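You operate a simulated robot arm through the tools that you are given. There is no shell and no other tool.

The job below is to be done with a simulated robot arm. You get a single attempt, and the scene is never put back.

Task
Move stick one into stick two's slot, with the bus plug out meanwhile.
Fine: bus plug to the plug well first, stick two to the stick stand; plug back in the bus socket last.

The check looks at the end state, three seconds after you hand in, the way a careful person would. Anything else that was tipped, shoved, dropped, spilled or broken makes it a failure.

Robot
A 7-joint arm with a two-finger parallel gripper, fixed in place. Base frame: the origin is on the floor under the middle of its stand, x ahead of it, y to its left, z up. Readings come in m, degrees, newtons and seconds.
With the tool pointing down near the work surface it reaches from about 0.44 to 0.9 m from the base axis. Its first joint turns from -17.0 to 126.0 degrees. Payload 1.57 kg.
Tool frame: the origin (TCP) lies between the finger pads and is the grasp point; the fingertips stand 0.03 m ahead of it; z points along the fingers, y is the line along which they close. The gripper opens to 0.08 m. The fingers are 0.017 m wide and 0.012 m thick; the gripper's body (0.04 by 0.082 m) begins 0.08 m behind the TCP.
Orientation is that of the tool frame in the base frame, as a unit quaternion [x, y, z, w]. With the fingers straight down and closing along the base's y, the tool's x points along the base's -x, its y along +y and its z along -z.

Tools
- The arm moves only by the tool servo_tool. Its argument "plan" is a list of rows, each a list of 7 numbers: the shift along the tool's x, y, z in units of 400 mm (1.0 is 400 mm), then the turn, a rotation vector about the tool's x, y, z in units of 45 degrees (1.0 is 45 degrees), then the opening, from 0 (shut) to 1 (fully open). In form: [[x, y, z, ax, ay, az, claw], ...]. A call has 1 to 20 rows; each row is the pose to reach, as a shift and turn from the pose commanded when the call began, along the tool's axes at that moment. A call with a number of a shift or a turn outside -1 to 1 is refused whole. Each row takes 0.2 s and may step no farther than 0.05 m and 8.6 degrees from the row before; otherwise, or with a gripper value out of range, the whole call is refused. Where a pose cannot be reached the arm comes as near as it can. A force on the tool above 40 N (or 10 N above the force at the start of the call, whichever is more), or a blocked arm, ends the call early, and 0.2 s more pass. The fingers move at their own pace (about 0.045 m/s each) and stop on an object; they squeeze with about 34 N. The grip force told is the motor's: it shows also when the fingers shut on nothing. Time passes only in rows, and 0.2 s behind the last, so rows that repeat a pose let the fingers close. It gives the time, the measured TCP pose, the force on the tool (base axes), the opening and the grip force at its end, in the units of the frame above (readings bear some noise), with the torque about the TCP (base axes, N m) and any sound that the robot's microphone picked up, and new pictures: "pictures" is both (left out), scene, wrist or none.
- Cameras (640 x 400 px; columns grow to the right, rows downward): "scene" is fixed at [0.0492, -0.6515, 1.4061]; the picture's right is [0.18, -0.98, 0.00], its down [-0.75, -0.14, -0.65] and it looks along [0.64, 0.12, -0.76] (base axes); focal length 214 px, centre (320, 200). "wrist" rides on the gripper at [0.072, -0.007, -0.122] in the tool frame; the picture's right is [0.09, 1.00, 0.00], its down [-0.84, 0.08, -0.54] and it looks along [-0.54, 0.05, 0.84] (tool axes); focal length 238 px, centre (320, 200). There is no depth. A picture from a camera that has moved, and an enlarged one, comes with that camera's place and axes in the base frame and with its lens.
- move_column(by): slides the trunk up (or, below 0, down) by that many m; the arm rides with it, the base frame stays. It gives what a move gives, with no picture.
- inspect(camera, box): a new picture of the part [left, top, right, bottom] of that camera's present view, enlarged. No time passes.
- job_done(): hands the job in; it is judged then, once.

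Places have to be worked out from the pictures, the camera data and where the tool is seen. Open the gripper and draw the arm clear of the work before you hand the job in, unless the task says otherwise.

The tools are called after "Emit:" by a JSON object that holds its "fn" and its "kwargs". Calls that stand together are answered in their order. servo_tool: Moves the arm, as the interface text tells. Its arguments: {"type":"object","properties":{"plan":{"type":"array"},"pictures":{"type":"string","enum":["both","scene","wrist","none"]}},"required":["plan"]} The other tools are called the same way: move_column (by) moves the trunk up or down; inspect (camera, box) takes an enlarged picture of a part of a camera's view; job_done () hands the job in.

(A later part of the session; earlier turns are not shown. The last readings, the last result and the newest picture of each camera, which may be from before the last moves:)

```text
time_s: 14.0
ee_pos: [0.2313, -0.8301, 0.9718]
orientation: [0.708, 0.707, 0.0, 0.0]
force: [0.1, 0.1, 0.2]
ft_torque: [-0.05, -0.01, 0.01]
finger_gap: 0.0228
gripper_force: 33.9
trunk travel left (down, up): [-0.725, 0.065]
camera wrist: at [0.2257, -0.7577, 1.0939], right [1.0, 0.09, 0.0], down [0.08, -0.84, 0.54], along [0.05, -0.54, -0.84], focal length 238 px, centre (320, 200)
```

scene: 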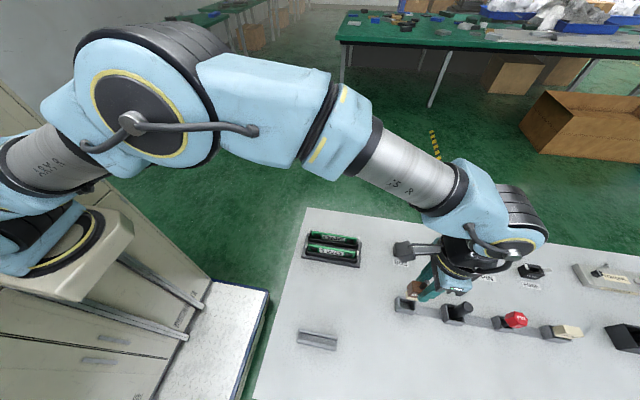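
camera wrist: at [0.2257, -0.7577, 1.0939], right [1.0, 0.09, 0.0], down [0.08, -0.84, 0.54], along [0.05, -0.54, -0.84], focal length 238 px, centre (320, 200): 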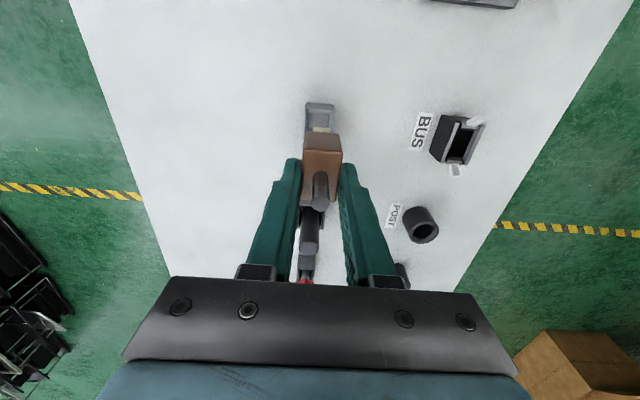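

Emit:
{"fn": "inspect", "kwargs": {"camera": "wrist", "box": [290, 90, 354, 140]}}

Emit:
{"fn": "inspect", "kwargs": {"camera": "scene", "box": [385, 270, 449, 320]}}

Emit:
{"fn": "inspect", "kwargs": {"camera": "scene", "box": [390, 284, 422, 316]}}

```text
8.00 times, centred on (322, 115) of wrist
camera zoom: at [0.2257, -0.7577, 1.0939], right [1.0, 0.09, 0.0], down [0.08, -0.84, 0.54], along [0.05, -0.54, -0.84], focal length 1907 px, centre (304, 880)
```

zoom: 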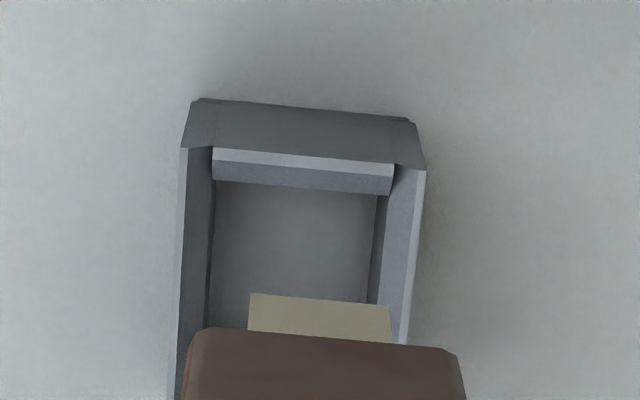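

```text
8.00 times, centred on (417, 295) of scene
camera zoom: at [0.0492, -0.6515, 1.4061], right [0.18, -0.98, 0.0], down [-0.75, -0.14, -0.65], along [0.64, 0.12, -0.76], focal length 1716 px, centre (-456, -560)
```

zoom: 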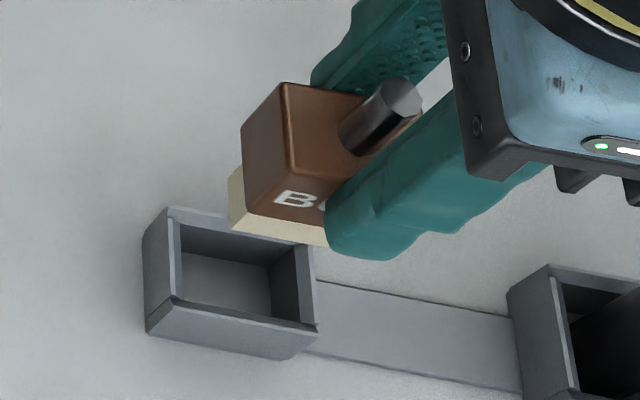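

```text
12.50 times, centred on (406, 300) of scene
camera zoom: at [0.0492, -0.6515, 1.4061], right [0.18, -0.98, 0.0], down [-0.75, -0.14, -0.65], along [0.64, 0.12, -0.76], focal length 2681 px, centre (-755, -1050)
```

zoom: 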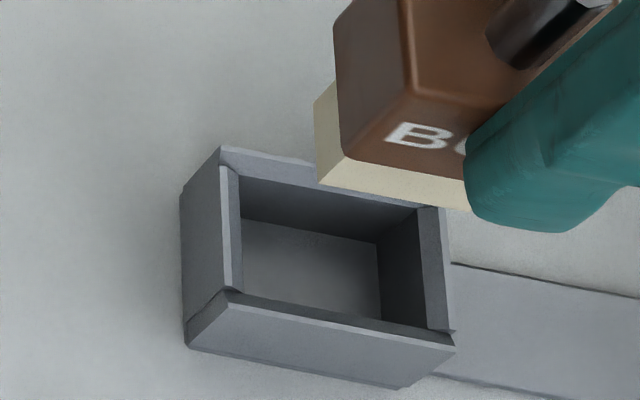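

Seen from above, the well centre is at about (0.230, −0.828), so I correct by −2 mm in x and −1.6 mm in y. I lower until the blade tip is just above the rim and check.

Emit:
{"fn": "servo_tool", "kwargs": {"plan": [[-0.004, -0.005, 0.02, 0, 0, 0, 0], [-0.004, -0.005, 0.05, 0, 0, 0, 0], [-0.004, -0.005, 0.085, 0, 0, 0, 0], [-0.004, -0.005, 0.085, 0, 0, 0, 0]], "pictures": "both"}}

Emit:
{"fn": "inspect", "kwargs": {"camera": "scene", "box": [386, 280, 434, 320]}}

Emit:
{"fn": "inspect", "kwargs": {"camera": "wrist", "box": [290, 85, 354, 135]}}

```text
time_s: 15.0
ee_pos: [0.2298, -0.8309, 0.9371]
orientation: [0.707, 0.707, 0.0, -0.001]
force: [-0.4, 0.0, 0.4]
ft_torque: [0.02, 0.03, 0.02]
finger_gap: 0.0228
gripper_force: 34.6
trunk travel left (down, up): [-0.725, 0.065]
camera wrist: at [0.2238, -0.7598, 1.0597], right [1.0, 0.09, 0.0], down [0.08, -0.84, 0.54], along [0.05, -0.54, -0.84], focal length 238 px, centre (320, 200)
```

scene: 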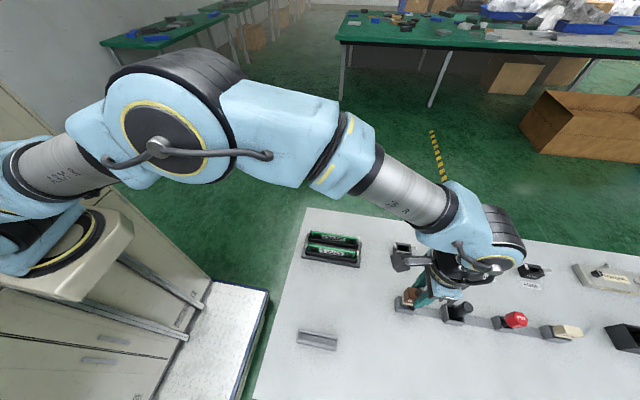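
wrist: 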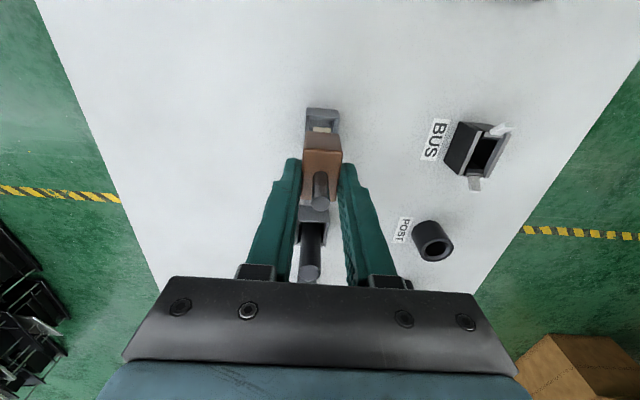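

```text
10.00 times, centred on (410, 300) of scene
camera zoom: at [0.0492, -0.6515, 1.4061], right [0.18, -0.98, 0.0], down [-0.75, -0.14, -0.65], along [0.64, 0.12, -0.76], focal length 2145 px, centre (-580, -800)
```

zoom: 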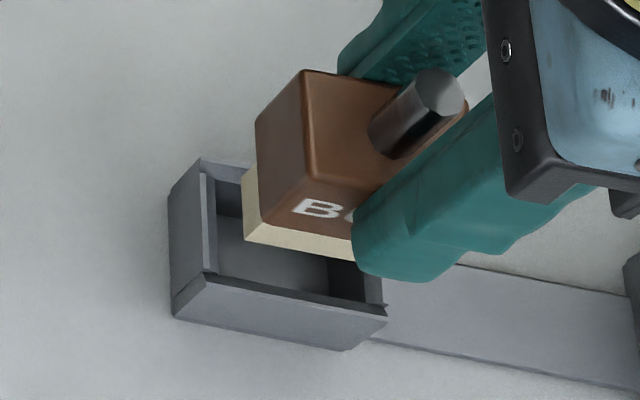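

```text
8.00 times, centred on (322, 110) of wrist
camera zoom: at [0.2238, -0.7598, 1.0597], right [1.0, 0.09, 0.0], down [0.08, -0.84, 0.54], along [0.05, -0.54, -0.84], focal length 1907 px, centre (304, 920)
```

zoom: 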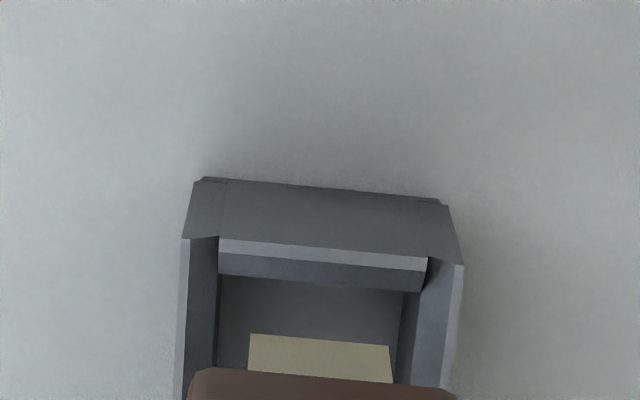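

The blade sits centred between the well walls in both views. I lower it slowly, watching the force.

Emit:
{"fn": "servo_tool", "kwargs": {"plan": [[0, 0, 0.01, 0, 0, 0, 0], [0, 0, 0.02, 0, 0, 0, 0], [0, 0, 0.03, 0, 0, 0, 0], [0, 0, 0.04, 0, 0, 0, 0], [0, 0, 0.05, 0, 0, 0, 0], [0, 0, 0.05, 0, 0, 0, 0]], "pictures": "both"}}

Emit:
{"fn": "inspect", "kwargs": {"camera": "scene", "box": [386, 280, 434, 320]}}

Emit:
{"fn": "inspect", "kwargs": {"camera": "wrist", "box": [290, 85, 354, 135]}}

```text
time_s: 16.4
ee_pos: [0.2298, -0.8321, 0.9169]
orientation: [0.708, 0.707, 0.0, 0.0]
force: [0.6, 0.1, 0.4]
ft_torque: [0.01, 0.02, 0.02]
finger_gap: 0.0225
gripper_force: 33.8
trunk travel left (down, up): [-0.725, 0.065]
camera wrist: at [0.2237, -0.7597, 1.0409], right [1.0, 0.09, 0.0], down [0.08, -0.84, 0.54], along [0.05, -0.54, -0.84], focal length 238 px, centre (320, 200)
```

scene: 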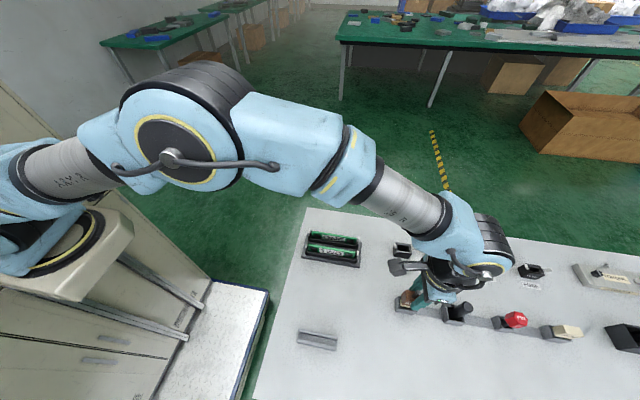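
wrist: 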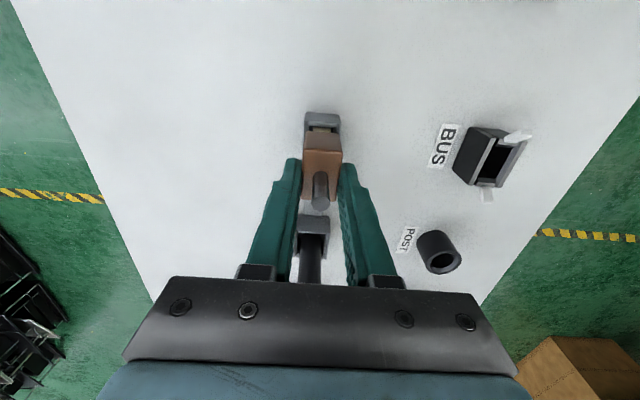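

```text
10.00 times, centred on (410, 300) of scene
camera zoom: at [0.0492, -0.6515, 1.4061], right [0.18, -0.98, 0.0], down [-0.75, -0.14, -0.65], along [0.64, 0.12, -0.76], focal length 2145 px, centre (-580, -800)
```

zoom: 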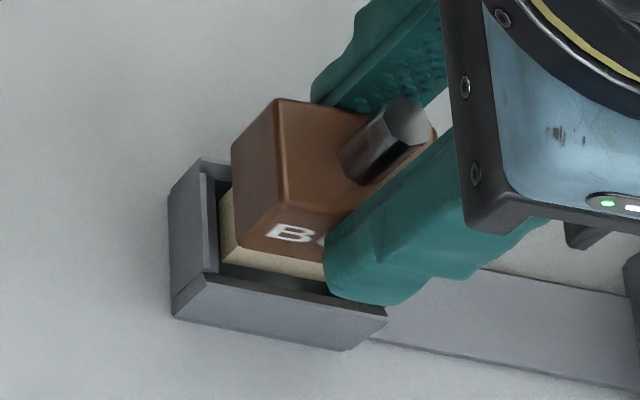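

```text
8.00 times, centred on (322, 110) of wrist
camera zoom: at [0.2237, -0.7597, 1.0409], right [1.0, 0.09, 0.0], down [0.08, -0.84, 0.54], along [0.05, -0.54, -0.84], focal length 1907 px, centre (304, 920)
```

zoom: 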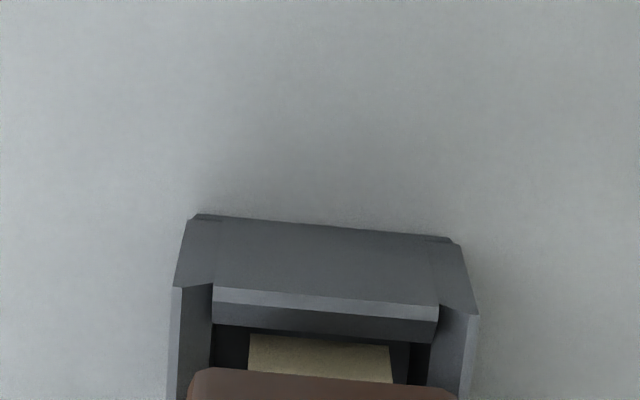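

The blade is going into the pocket freely. I continue in small steps.

Emit:
{"fn": "servo_tool", "kwargs": {"plan": [[0, 0, 0.005, 0, 0, 0, 0], [0, 0, 0.01, 0, 0, 0, 0], [0, 0, 0.015, 0, 0, 0, 0], [0, 0, 0.02, 0, 0, 0, 0], [0, 0, 0.02, 0, 0, 0, 0]], "pictures": "none"}}

```text
time_s: 17.6
ee_pos: [0.23, -0.8312, 0.9092]
orientation: [0.708, 0.706, -0.001, 0.001]
force: [0.7, 0.3, -0.8]
ft_torque: [0.0, -0.01, -0.01]
finger_gap: 0.0226
gripper_force: 34.5
trunk travel left (down, up): [-0.725, 0.065]
```

No contact yet at TCP z 0.909; I go on in 1 mm steps.

Emit:
{"fn": "servo_tool", "kwargs": {"plan": [[0, 0, 0.0025, 0, 0, 0, 0], [0, 0, 0.005, 0, 0, 0, 0], [0, 0, 0.0075, 0, 0, 0, 0], [0, 0, 0.0075, 0, 0, 0, 0]], "pictures": "both"}}

Emit:
{"fn": "inspect", "kwargs": {"camera": "scene", "box": [386, 280, 434, 320]}}

Emit:
{"fn": "inspect", "kwargs": {"camera": "wrist", "box": [290, 95, 354, 145]}}

```text
time_s: 18.6
ee_pos: [0.2295, -0.8304, 0.9057]
orientation: [0.708, 0.706, 0.0, 0.0]
force: [0.8, -0.2, -0.2]
ft_torque: [0.01, 0.0, 0.0]
finger_gap: 0.0224
gripper_force: 34.2
trunk travel left (down, up): [-0.725, 0.065]
camera wrist: at [0.2237, -0.7589, 1.0288], right [1.0, 0.09, 0.0], down [0.08, -0.84, 0.54], along [0.05, -0.54, -0.84], focal length 238 px, centre (320, 200)
```

scene: 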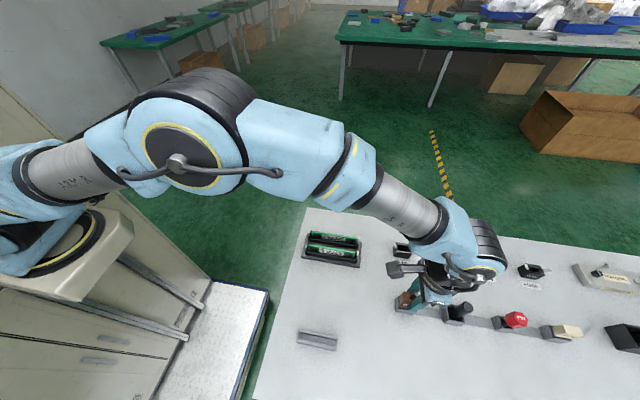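
wrist: 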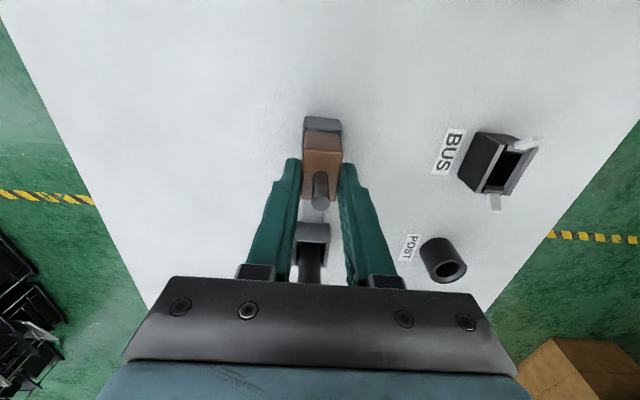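

```text
10.00 times, centred on (410, 300) of scene
camera zoom: at [0.0492, -0.6515, 1.4061], right [0.18, -0.98, 0.0], down [-0.75, -0.14, -0.65], along [0.64, 0.12, -0.76], focal length 2145 px, centre (-580, -800)
```

zoom: 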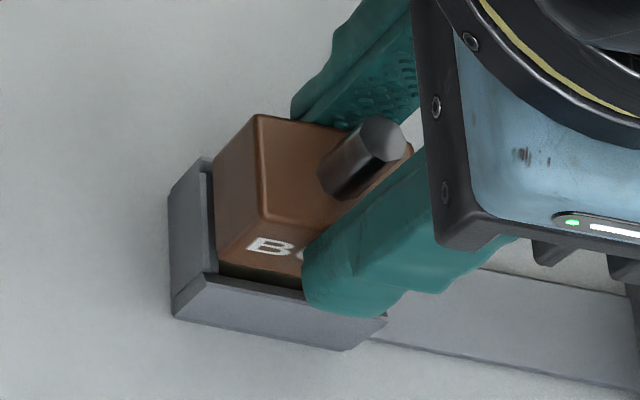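

```text
8.00 times, centred on (322, 120) of wrist
camera zoom: at [0.2237, -0.7589, 1.0288], right [1.0, 0.09, 0.0], down [0.08, -0.84, 0.54], along [0.05, -0.54, -0.84], focal length 1907 px, centre (304, 840)
```

zoom: 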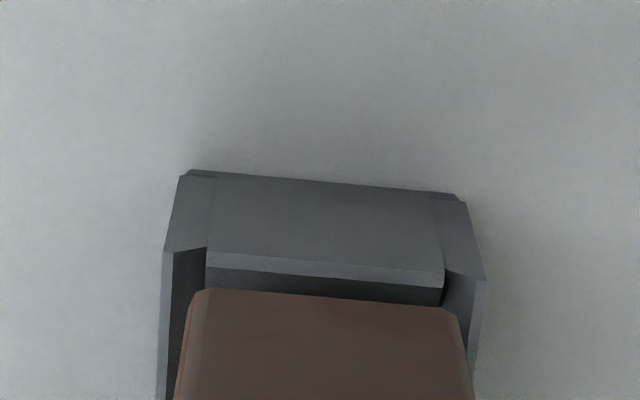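

The body is nearly down on the rim and there is still no load. I continue 1 mm at a time.

Emit:
{"fn": "servo_tool", "kwargs": {"plan": [[0, 0, 0.0025, 0, 0, 0, 0], [0, 0, 0.005, 0, 0, 0, 0], [0, 0, 0.0075, 0, 0, 0, 0], [0, 0, 0.0075, 0, 0, 0, 0]], "pictures": "none"}}

```text
time_s: 19.6
ee_pos: [0.2298, -0.8319, 0.9025]
orientation: [0.708, 0.706, 0.0, 0.0]
force: [0.9, -0.4, -0.3]
ft_torque: [-0.02, -0.04, 0.04]
finger_gap: 0.0227
gripper_force: 33.8
trunk travel left (down, up): [-0.725, 0.065]
```

Emit:
{"fn": "servo_tool", "kwargs": {"plan": [[0, 0, 0.0025, 0, 0, 0, 0], [0, 0, 0.005, 0, 0, 0, 0], [0, 0, 0.0075, 0, 0, 0, 0], [0, 0, 0.0075, 0, 0, 0, 0]], "pictures": "both"}}

Emit:
{"fn": "inspect", "kwargs": {"camera": "scene", "box": [386, 280, 434, 320]}}

Emit:
{"fn": "inspect", "kwargs": {"camera": "wrist", "box": [290, 95, 354, 145]}}

```text
time_s: 20.6
ee_pos: [0.2298, -0.8312, 0.9]
orientation: [0.708, 0.706, 0.0, 0.0]
force: [0.5, -0.3, 0.8]
ft_torque: [0.0, -0.01, -0.03]
finger_gap: 0.0229
gripper_force: 33.6
trunk travel left (down, up): [-0.725, 0.065]
camera wrist: at [0.2242, -0.7593, 1.0231], right [1.0, 0.09, 0.0], down [0.08, -0.84, 0.54], along [0.05, -0.54, -0.84], focal length 238 px, centre (320, 200)
```

scene: 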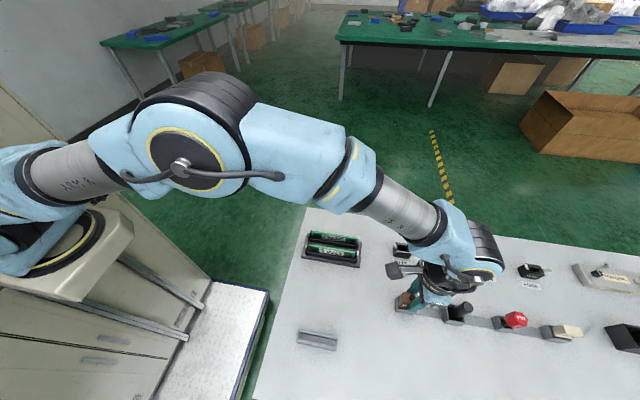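
wrist: 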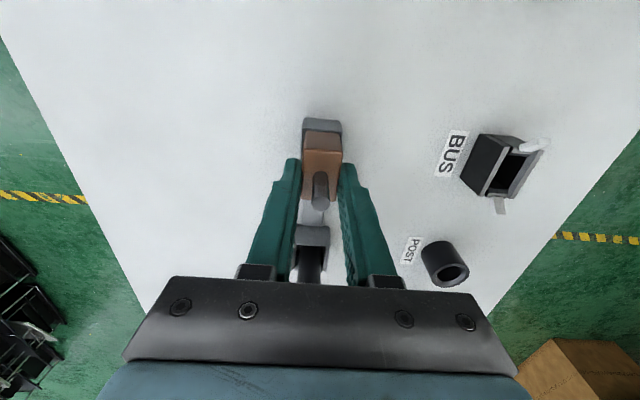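

```text
10.00 times, centred on (410, 300) of scene
camera zoom: at [0.0492, -0.6515, 1.4061], right [0.18, -0.98, 0.0], down [-0.75, -0.14, -0.65], along [0.64, 0.12, -0.76], focal length 2145 px, centre (-580, -800)
```

zoom: 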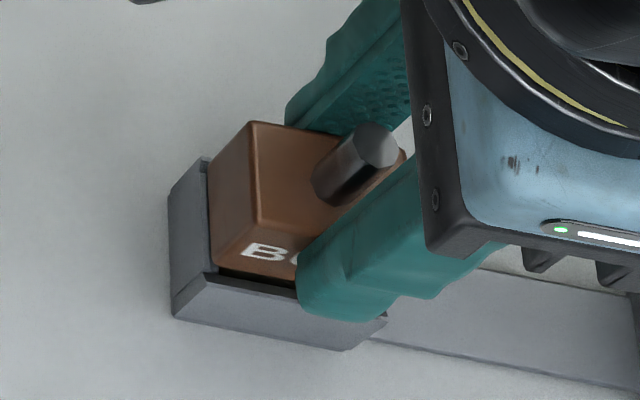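

```text
8.00 times, centred on (322, 120) of wrist
camera zoom: at [0.2242, -0.7593, 1.0231], right [1.0, 0.09, 0.0], down [0.08, -0.84, 0.54], along [0.05, -0.54, -0.84], focal length 1907 px, centre (304, 840)
```

zoom: 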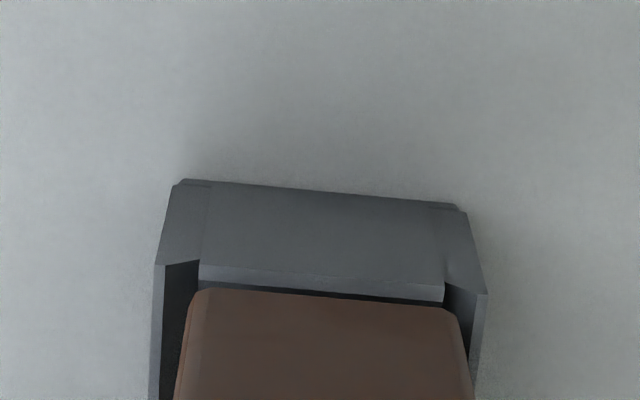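

Still no load at TCP z 0.900 (fingertips 13 mm above the rim). I go on down in 1 mm steps until it touches.

Emit:
{"fn": "servo_tool", "kwargs": {"plan": [[0, 0, 0.0025, 0, 0, 0, 0], [0, 0, 0.005, 0, 0, 0, 0], [0, 0, 0.005, 0, 0, 0, 0]], "pictures": "none"}}

```text
time_s: 21.4
ee_pos: [0.23, -0.8304, 0.9001]
orientation: [0.708, 0.706, -0.001, 0.001]
force: [-0.9, 3.3, 15.0]
ft_torque: [0.37, 0.12, 0.0]
finger_gap: 0.0225
gripper_force: 33.8
trunk travel left (down, up): [-0.725, 0.065]
```

Contact: 15 N up, plug resting in the well at TCP z 0.900. I back off 1.5 mm to unload and open the fingers.

Emit:
{"fn": "servo_tool", "kwargs": {"plan": [[0, 0, -0.0035, 0, 0, 0, 0], [0, 0, -0.0035, 0, 0, 0, 0], [0, 0, -0.0035, 0, 0, 0, 0.5], [0, 0, -0.0035, 0, 0, 0, 0.6], [0, 0, -0.0035, 0, 0, 0, 0.6], [0, 0, -0.0035, 0, 0, 0, 0.6]], "pictures": "both"}}

Emit:
{"fn": "inspect", "kwargs": {"camera": "scene", "box": [386, 280, 434, 320]}}

```text
time_s: 22.8
ee_pos: [0.2306, -0.8317, 0.8987]
orientation: [0.708, 0.706, 0.0, 0.001]
force: [-0.1, -0.3, 0.1]
ft_torque: [-0.01, -0.03, 0.02]
finger_gap: 0.048
gripper_force: 0.1
trunk travel left (down, up): [-0.725, 0.065]
camera wrist: at [0.2244, -0.7595, 1.0222], right [1.0, 0.09, 0.0], down [0.08, -0.84, 0.54], along [0.05, -0.54, -0.84], focal length 238 px, centre (320, 200)
```

scene: 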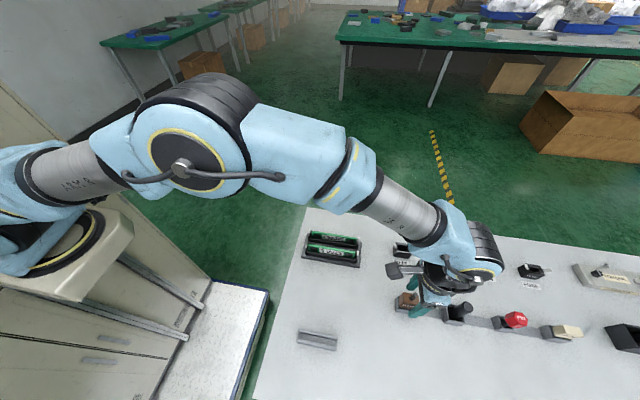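
wrist: 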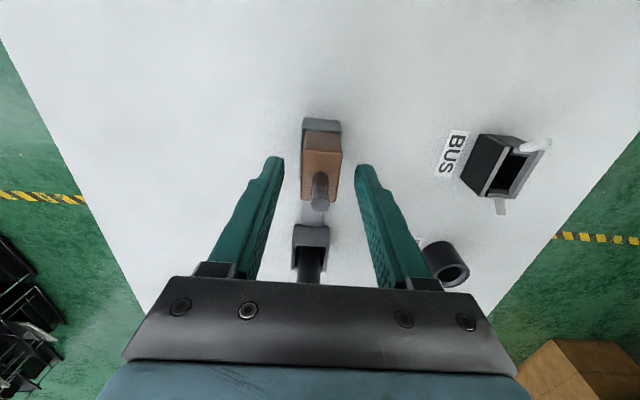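

```text
10.00 times, centred on (410, 300) of scene
camera zoom: at [0.0492, -0.6515, 1.4061], right [0.18, -0.98, 0.0], down [-0.75, -0.14, -0.65], along [0.64, 0.12, -0.76], focal length 2145 px, centre (-580, -800)
```

zoom: 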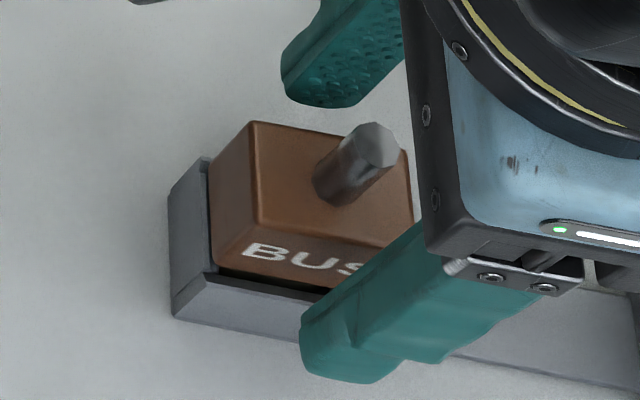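

The plug sits squarely in the well. I rise straight up 80 mm clear of the stem, then move over stick two with the fingers partly closed.

Emit:
{"fn": "servo_tool", "kwargs": {"plan": [[0, 0, -0.05, 0, 0, 0, 0.6], [0, 0, -0.12, 0, 0, 0, 0.6], [0, 0, -0.2, 0, 0, 0, 0.6], [0, 0, -0.2, 0, 0, 0, 0.6], [0.08, 0.04, -0.2, 0, 0, 0, 0.6], [0.16, 0.08, -0.2, 0, 0, 0, 0.5], [0.25, 0.125, -0.2, 0, 0, 0, 0.4], [0.34, 0.17, -0.2, 0, 0, 0, 0.4], [0.42, 0.21, -0.2, 0, 0, 0, 0.4], [0.5015, 0.2475, -0.2, 0, 0, 0, 0.4], [0.5015, 0.2475, -0.2, 0, 0, 0, 0.4]], "pictures": "both"}}

Emit:
{"fn": "inspect", "kwargs": {"camera": "wrist", "box": [270, 90, 370, 160]}}

Emit:
{"fn": "inspect", "kwargs": {"camera": "wrist", "box": [270, 150, 370, 220]}}

Emit:
{"fn": "inspect", "kwargs": {"camera": "scene", "box": [386, 280, 434, 320]}}

```text
time_s: 25.2
ee_pos: [0.3288, -0.6293, 0.9795]
orientation: [0.708, 0.706, 0.001, 0.0]
force: [-0.2, 0.6, 0.6]
ft_torque: [0.01, 0.04, -0.03]
finger_gap: 0.0322
gripper_force: 0.0
trunk travel left (down, up): [-0.725, 0.065]
camera wrist: at [0.3239, -0.5575, 1.1014], right [1.0, 0.09, 0.0], down [0.08, -0.84, 0.54], along [0.05, -0.54, -0.84], focal length 238 px, centre (320, 200)
```

scene: 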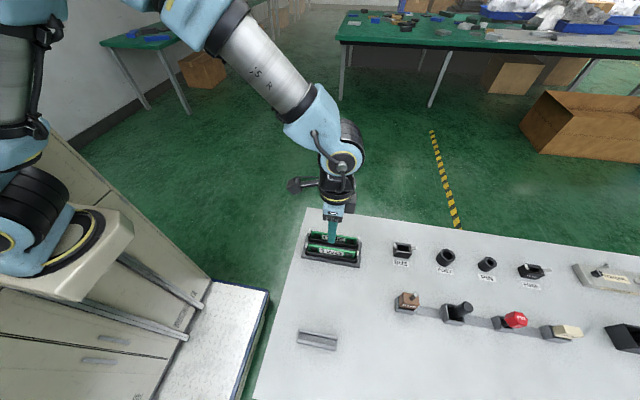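
wrist: 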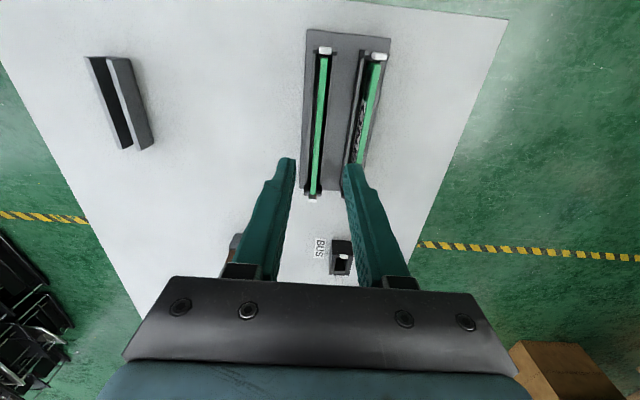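

```text
5.71 times, centred on (320, 125) of wrist
camera zoom: at [0.3239, -0.5575, 1.1014], right [1.0, 0.09, 0.0], down [0.08, -0.84, 0.54], along [0.05, -0.54, -0.84], focal length 1362 px, centre (320, 629)
```

zoom: 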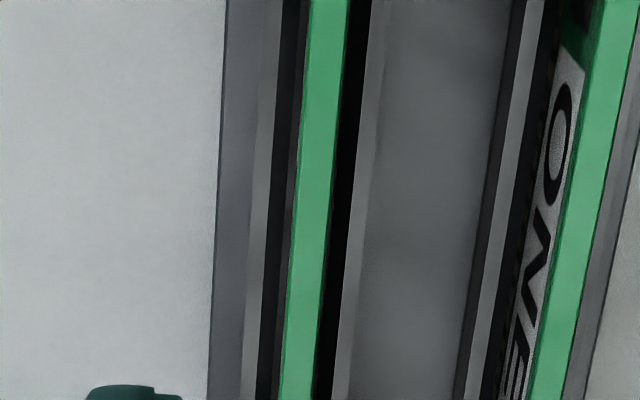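

```text
5.71 times, centred on (320, 185) of wrist
camera zoom: at [0.3239, -0.5575, 1.1014], right [1.0, 0.09, 0.0], down [0.08, -0.84, 0.54], along [0.05, -0.54, -0.84], focal length 1362 px, centre (320, 286)
```

zoom: 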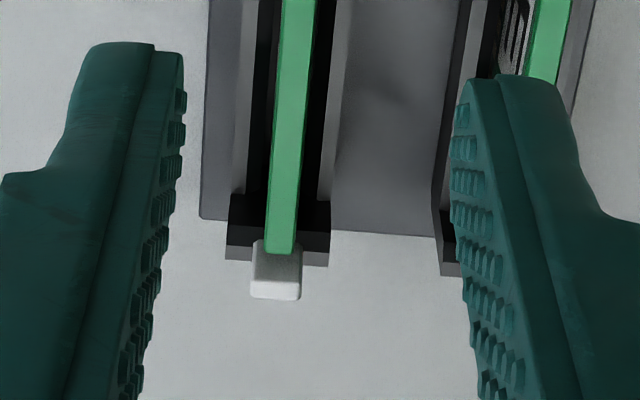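

```text
10.00 times, centred on (410, 300) of scene
camera zoom: at [0.0492, -0.6515, 1.4061], right [0.18, -0.98, 0.0], down [-0.75, -0.14, -0.65], along [0.64, 0.12, -0.76], focal length 2145 px, centre (-580, -800)
```

zoom: 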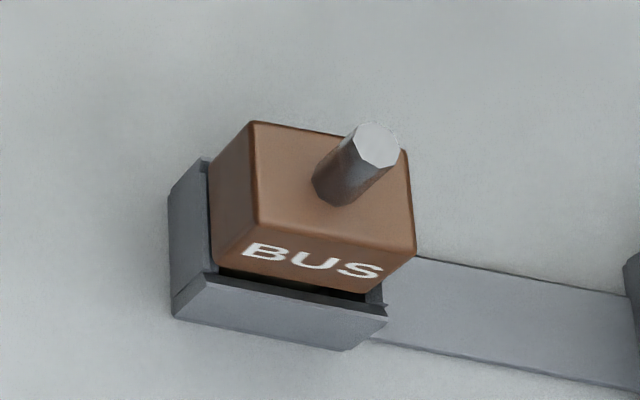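

Stick two's centre line is at x ≈ 0.327, y centre ≈ −0.630, top z 0.877, rails near z 0.849. I lower the fingers astride it to a fingertip height of about 0.861, 12 mm above the rails.

Emit:
{"fn": "servo_tool", "kwargs": {"plan": [[0, -0.005, 0.05, 0, 0, 0, 0.4], [0, -0.005, 0.1, 0, 0, 0, 0.4], [0, -0.005, 0.15, 0, 0, 0, 0.4], [0, -0.005, 0.19, 0, 0, 0, 0.4], [0, -0.005, 0.22, 0, 0, 0, 0.4], [0, -0.005, 0.22, 0, 0, 0, 0.4]], "pictures": "both"}}

Emit:
{"fn": "inspect", "kwargs": {"camera": "wrist", "box": [270, 130, 370, 200]}}

Emit:
{"fn": "inspect", "kwargs": {"camera": "scene", "box": [296, 215, 376, 275]}}

```text
time_s: 26.6
ee_pos: [0.3294, -0.6306, 0.8912]
orientation: [0.708, 0.706, 0.0, 0.0]
force: [-0.6, 0.0, -0.2]
ft_torque: [-0.01, -0.01, 0.0]
finger_gap: 0.0319
gripper_force: 0.1
trunk travel left (down, up): [-0.725, 0.065]
camera wrist: at [0.3221, -0.5587, 1.0137], right [1.0, 0.09, 0.0], down [0.08, -0.84, 0.54], along [0.05, -0.54, -0.84], focal length 238 px, centre (320, 200)
```

scene: 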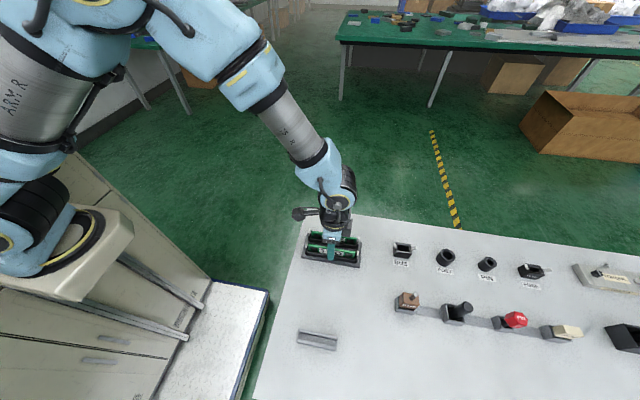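
wrist: 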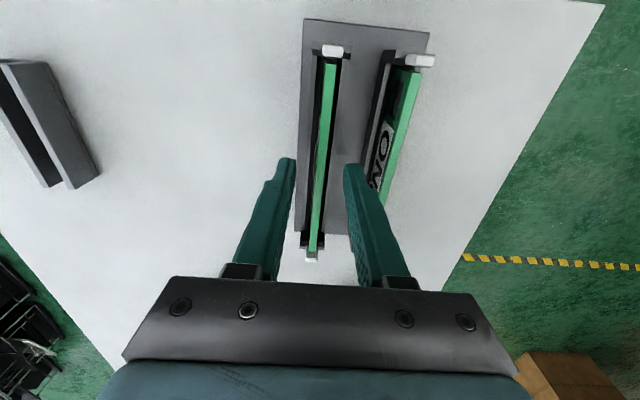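

```text
5.71 times, centred on (320, 165) of wrist
camera zoom: at [0.3221, -0.5587, 1.0137], right [1.0, 0.09, 0.0], down [0.08, -0.84, 0.54], along [0.05, -0.54, -0.84], focal length 1362 px, centre (320, 400)
```

zoom: 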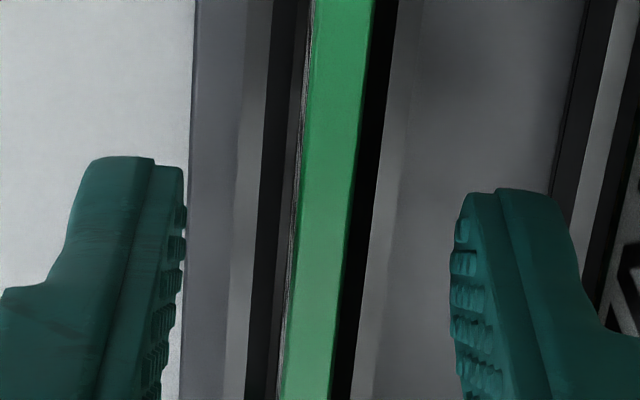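

```text
6.67 times, centred on (336, 245) of scene
camera zoom: at [0.0492, -0.6515, 1.4061], right [0.18, -0.98, 0.0], down [-0.75, -0.14, -0.65], along [0.64, 0.12, -0.76], focal length 1430 px, centre (213, -100)
```

zoom: 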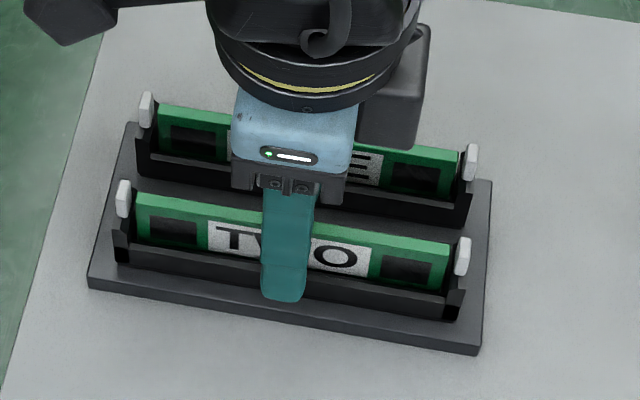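

The stick lies within 1 mm of the finger mid-plane and the tips are above the rails. I close on it.

Emit:
{"fn": "servo_tool", "kwargs": {"plan": [[0, 0, 0, 0, 0, 0, 0.2], [0, 0, 0, 0, 0, 0, 0.1], [0, 0, 0, 0, 0, 0, 0], [0, 0, 0, 0, 0, 0, 0], [0, 0, 0, 0, 0, 0, 0]], "pictures": "both"}}

Emit:
{"fn": "inspect", "kwargs": {"camera": "scene", "box": [296, 215, 376, 275]}}

```text
time_s: 27.8
ee_pos: [0.3273, -0.6301, 0.8903]
orientation: [0.708, 0.706, 0.0, 0.001]
force: [-2.6, 0.4, -0.3]
ft_torque: [0.02, 0.07, 0.01]
finger_gap: 0.0051
gripper_force: 25.5
trunk travel left (down, up): [-0.725, 0.065]
camera wrist: at [0.3219, -0.5587, 1.0138], right [1.0, 0.09, 0.0], down [0.08, -0.84, 0.54], along [0.05, -0.54, -0.84], focal length 238 px, centre (320, 200)
```

scene: 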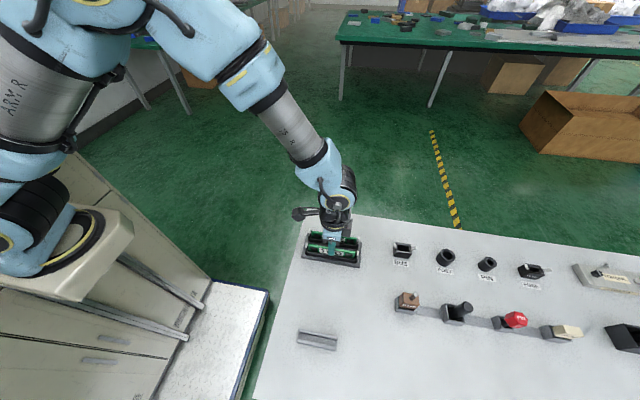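
wrist: 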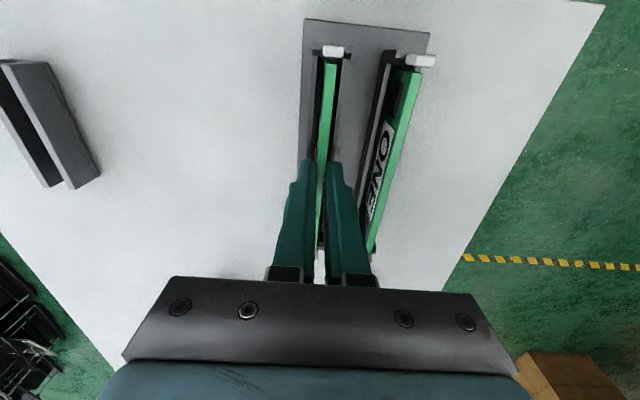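

```text
6.67 times, centred on (336, 245) of scene
camera zoom: at [0.0492, -0.6515, 1.4061], right [0.18, -0.98, 0.0], down [-0.75, -0.14, -0.65], along [0.64, 0.12, -0.76], focal length 1430 px, centre (213, -100)
```

zoom: 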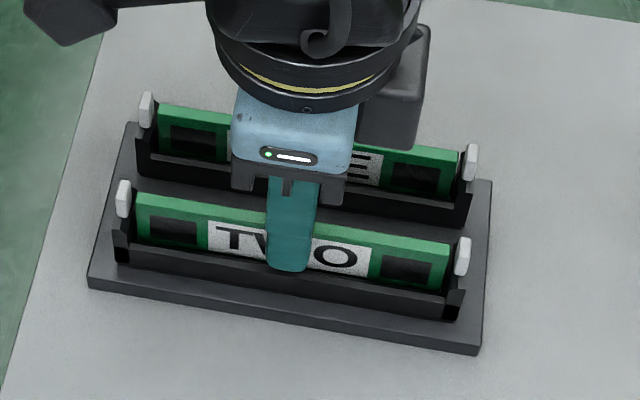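

Gripped at a 5.1 mm gap. I lift gently, 3 mm first, to see how the latches and the force behave.

Emit:
{"fn": "servo_tool", "kwargs": {"plan": [[0, -0.001, 0, 0, 0, 0, 0], [0, -0.001, -0.0025, 0, 0, 0, 0], [0, -0.001, -0.005, 0, 0, 0, 0], [0, -0.001, -0.0075, 0, 0, 0, 0], [0, -0.001, -0.0075, 0, 0, 0, 0]], "pictures": "both"}}

Emit:
{"fn": "inspect", "kwargs": {"camera": "scene", "box": [296, 215, 376, 275]}}

```text
time_s: 29.0
ee_pos: [0.3267, -0.6317, 0.8948]
orientation: [0.708, 0.707, 0.001, 0.0]
force: [0.6, 1.5, 1.1]
ft_torque: [-0.04, -0.01, -0.02]
finger_gap: 0.0047
gripper_force: 25.0
trunk travel left (down, up): [-0.725, 0.065]
camera wrist: at [0.3211, -0.5581, 1.0172], right [1.0, 0.09, 0.0], down [0.08, -0.84, 0.54], along [0.05, -0.54, -0.84], focal length 238 px, centre (320, 200)
```

scene: 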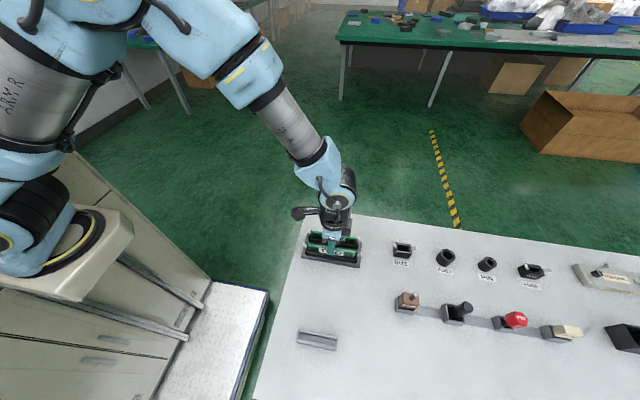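
wrist: 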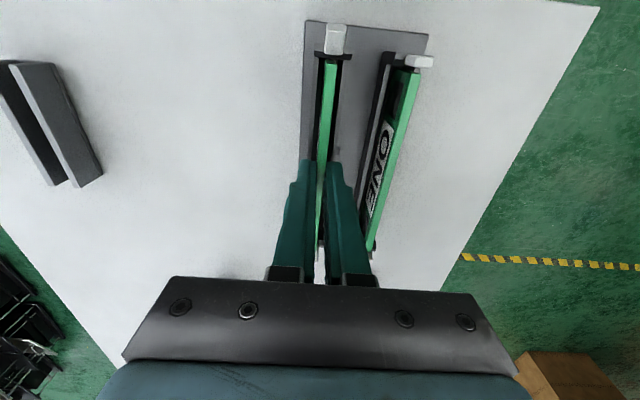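

```text
6.67 times, centred on (336, 245) of scene
camera zoom: at [0.0492, -0.6515, 1.4061], right [0.18, -0.98, 0.0], down [-0.75, -0.14, -0.65], along [0.64, 0.12, -0.76], focal length 1430 px, centre (213, -100)
```

zoom: 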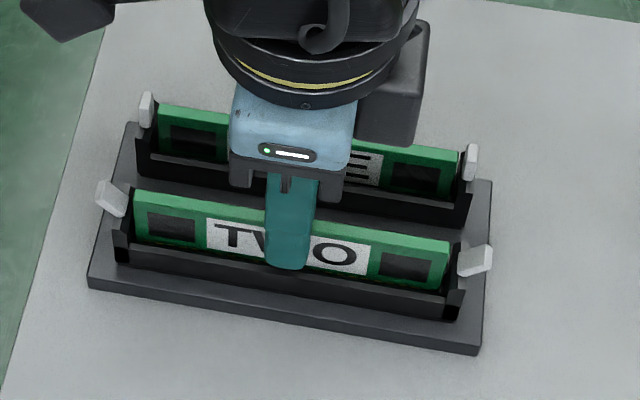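

Both of stick two's latches sprang open with hardly any force. I lift the stick straight up 80 mm, slowly at first.

Emit:
{"fn": "servo_tool", "kwargs": {"plan": [[0, 0, -0.01, 0, 0, 0, 0], [0, 0, -0.02, 0, 0, 0, 0], [0, 0, -0.035, 0, 0, 0, 0], [0, 0, -0.055, 0, 0, 0, 0], [0, 0, -0.08, 0, 0, 0, 0], [0, 0, -0.12, 0, 0, 0, 0], [0, 0, -0.16, 0, 0, 0, 0], [0, 0, -0.2, 0, 0, 0, 0], [0, 0, -0.2, 0, 0, 0, 0]], "pictures": "both"}}

Emit:
{"fn": "inspect", "kwargs": {"camera": "scene", "box": [290, 200, 380, 270]}}

Emit:
{"fn": "inspect", "kwargs": {"camera": "wrist", "box": [280, 0, 420, 100]}}

```text
time_s: 31.0
ee_pos: [0.3269, -0.6303, 0.9759]
orientation: [0.708, 0.707, 0.0, 0.0]
force: [-0.5, -0.3, 0.0]
ft_torque: [0.02, -0.02, -0.01]
finger_gap: 0.0048
gripper_force: 25.2
trunk travel left (down, up): [-0.725, 0.065]
camera wrist: at [0.3212, -0.5587, 1.0982], right [1.0, 0.09, 0.0], down [0.08, -0.84, 0.54], along [0.05, -0.54, -0.84], focal length 238 px, centre (320, 200)
```

scene: 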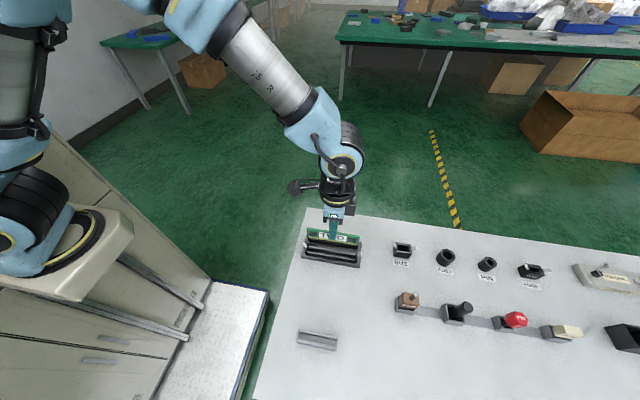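
wrist: 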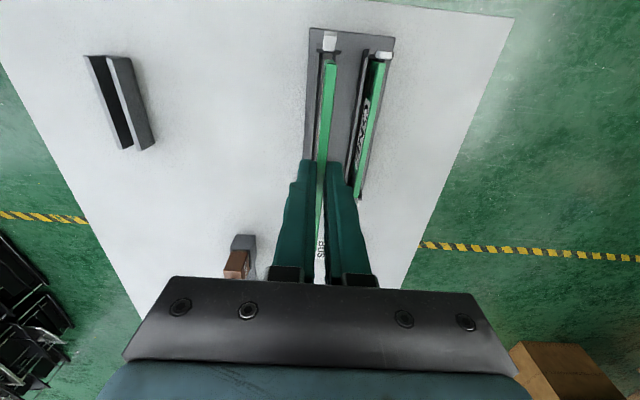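

```text
5.71 times, centred on (335, 235) of scene
camera zoom: at [0.0492, -0.6515, 1.4061], right [0.18, -0.98, 0.0], down [-0.75, -0.14, -0.65], along [0.64, 0.12, -0.76], focal length 1226 px, centre (234, 0)
```

zoom: 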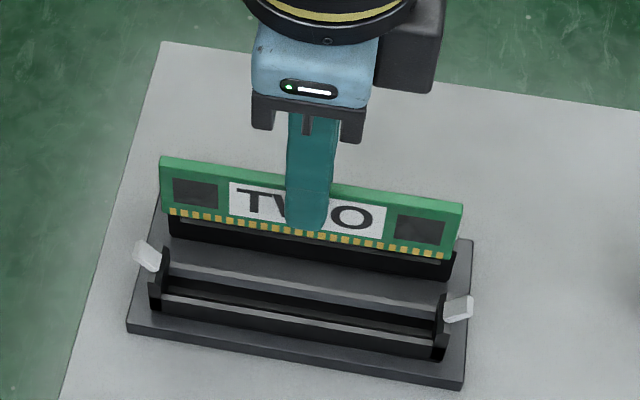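

```text
4.00 times, centred on (350, 50) of wrist
camera zoom: at [0.3212, -0.5587, 1.0982], right [1.0, 0.09, 0.0], down [0.08, -0.84, 0.54], along [0.05, -0.54, -0.84], focal length 953 px, centre (200, 800)
```

zoom: 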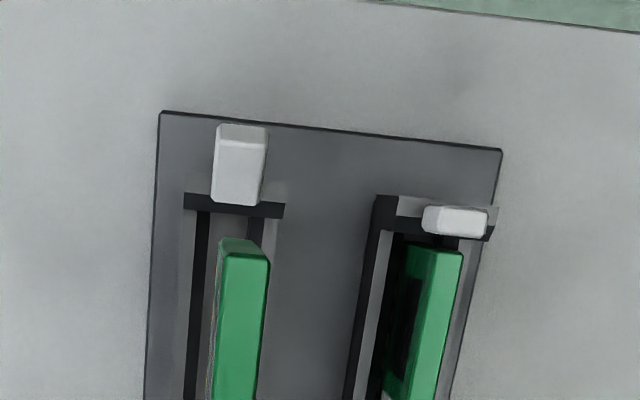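

Stick two hangs straight in the grip. I carry it level over the stand near (0.122, −0.631) and look.

Emit:
{"fn": "servo_tool", "kwargs": {"plan": [[0, -0.06, 0, 0, 0, 0, 0], [0, -0.14, 0, 0, 0, 0, 0], [0, -0.22, 0, 0, 0, 0, 0], [0, -0.3, 0, 0, 0, 0, 0], [0, -0.38, 0, 0, 0, 0, 0], [0, -0.45, 0, 0, 0, 0, 0], [0, -0.5115, 0, 0, 0, 0, 0], [0, -0.5115, 0, 0, 0, 0, 0], [0, -0.5115, 0, 0, 0, 0, 0]], "pictures": "both"}}

Emit:
{"fn": "inspect", "kwargs": {"camera": "scene", "box": [280, 310, 360, 365]}}

Emit:
{"fn": "inspect", "kwargs": {"camera": "wrist", "box": [280, 50, 360, 110]}}

Emit:
{"fn": "inspect", "kwargs": {"camera": "wrist", "box": [280, 100, 360, 160]}}

```text
time_s: 33.0
ee_pos: [0.122, -0.6316, 0.9767]
orientation: [0.708, 0.707, 0.001, 0.0]
force: [-0.3, -0.3, 0.4]
ft_torque: [0.02, -0.02, 0.03]
finger_gap: 0.0051
gripper_force: 25.3
trunk travel left (down, up): [-0.725, 0.065]
camera wrist: at [0.1169, -0.5597, 1.0991], right [1.0, 0.09, 0.0], down [0.08, -0.84, 0.54], along [0.05, -0.54, -0.84], focal length 238 px, centre (320, 200)
```

scene: 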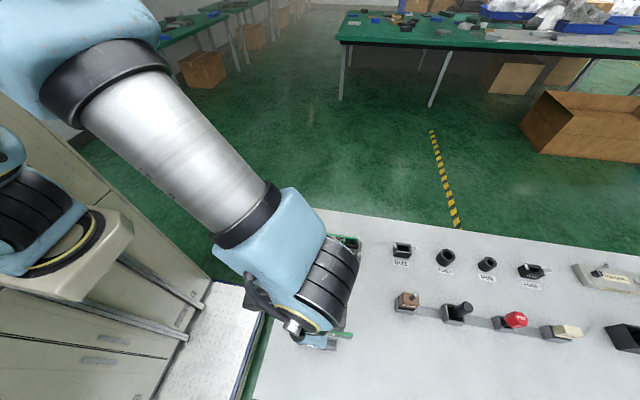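
wrist: 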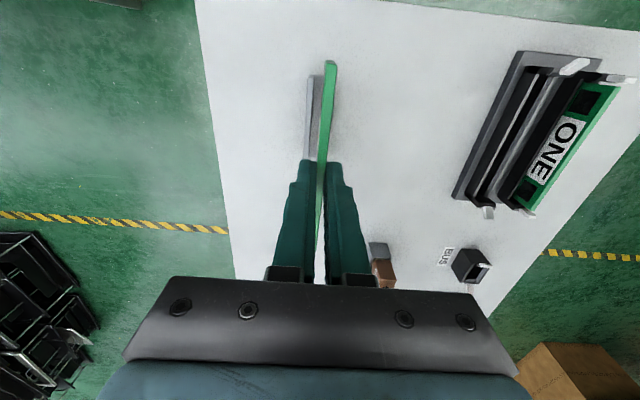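

```text
7.27 times, centred on (320, 338) of scene
camera zoom: at [0.0492, -0.6515, 1.4061], right [0.18, -0.98, 0.0], down [-0.75, -0.14, -0.65], along [0.64, 0.12, -0.76], focal length 1560 px, centre (320, -800)
```

zoom: 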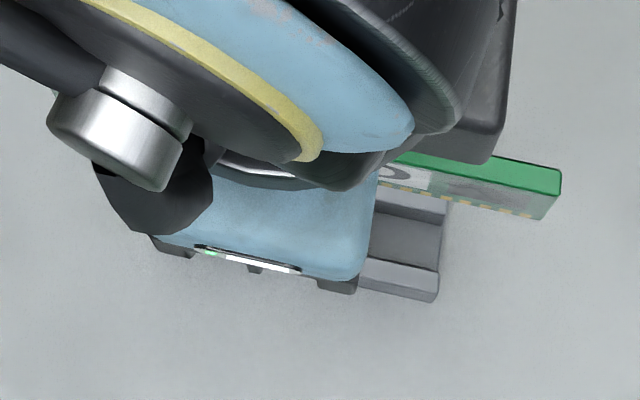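

```text
6.67 times, centred on (320, 80) of wrist
camera zoom: at [0.1169, -0.5597, 1.0991], right [1.0, 0.09, 0.0], down [0.08, -0.84, 0.54], along [0.05, -0.54, -0.84], focal length 1589 px, centre (320, 1000)
```

zoom: 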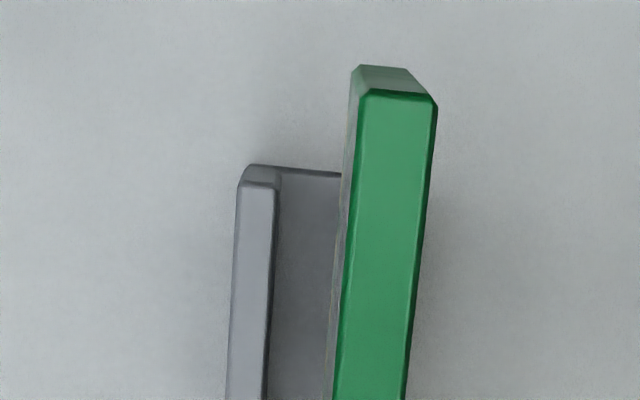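

```text
6.67 times, centred on (320, 130) of wrist
camera zoom: at [0.1169, -0.5597, 1.0991], right [1.0, 0.09, 0.0], down [0.08, -0.84, 0.54], along [0.05, -0.54, -0.84], focal length 1589 px, centre (320, 667)
```

zoom: 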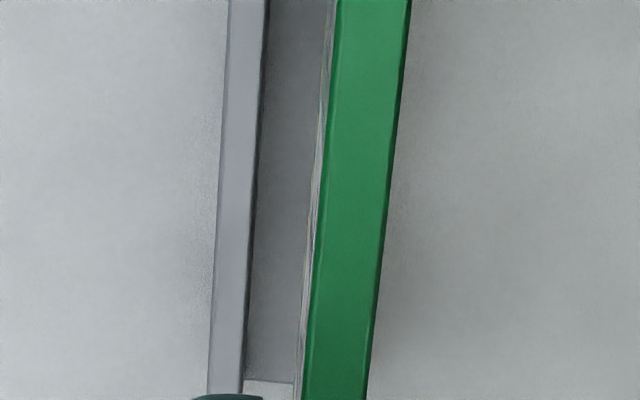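

The stand's channel centre comes out at x ≈ 0.1197, about 4 mm less than the stick's present 0.1236; y is fine. I look at the channel's end more closely before lowering.

Emit:
{"fn": "inspect", "kwargs": {"camera": "scene", "box": [322, 328, 354, 352]}}

Emit:
{"fn": "inspect", "kwargs": {"camera": "wrist", "box": [296, 55, 344, 100]}}

```text
16.00 times, centred on (338, 340) of scene
camera zoom: at [0.0492, -0.6515, 1.4061], right [0.18, -0.98, 0.0], down [-0.75, -0.14, -0.65], along [0.64, 0.12, -0.76], focal length 3432 px, centre (32, -2040)
```

zoom: 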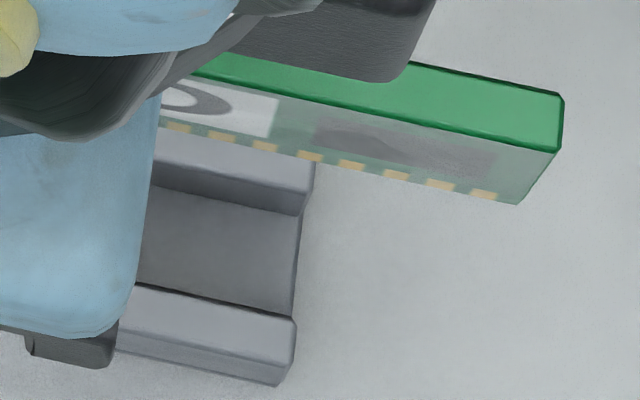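

```text
8.89 times, centred on (320, 78) of wrist
camera zoom: at [0.1169, -0.5597, 1.0991], right [1.0, 0.09, 0.0], down [0.08, -0.84, 0.54], along [0.05, -0.54, -0.84], focal length 2119 px, centre (320, 1289)
```

zoom: 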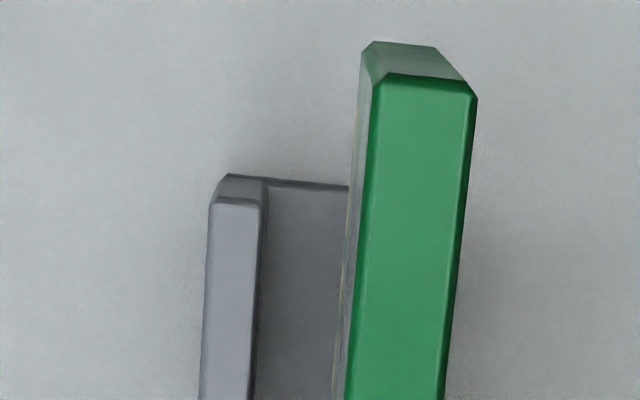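

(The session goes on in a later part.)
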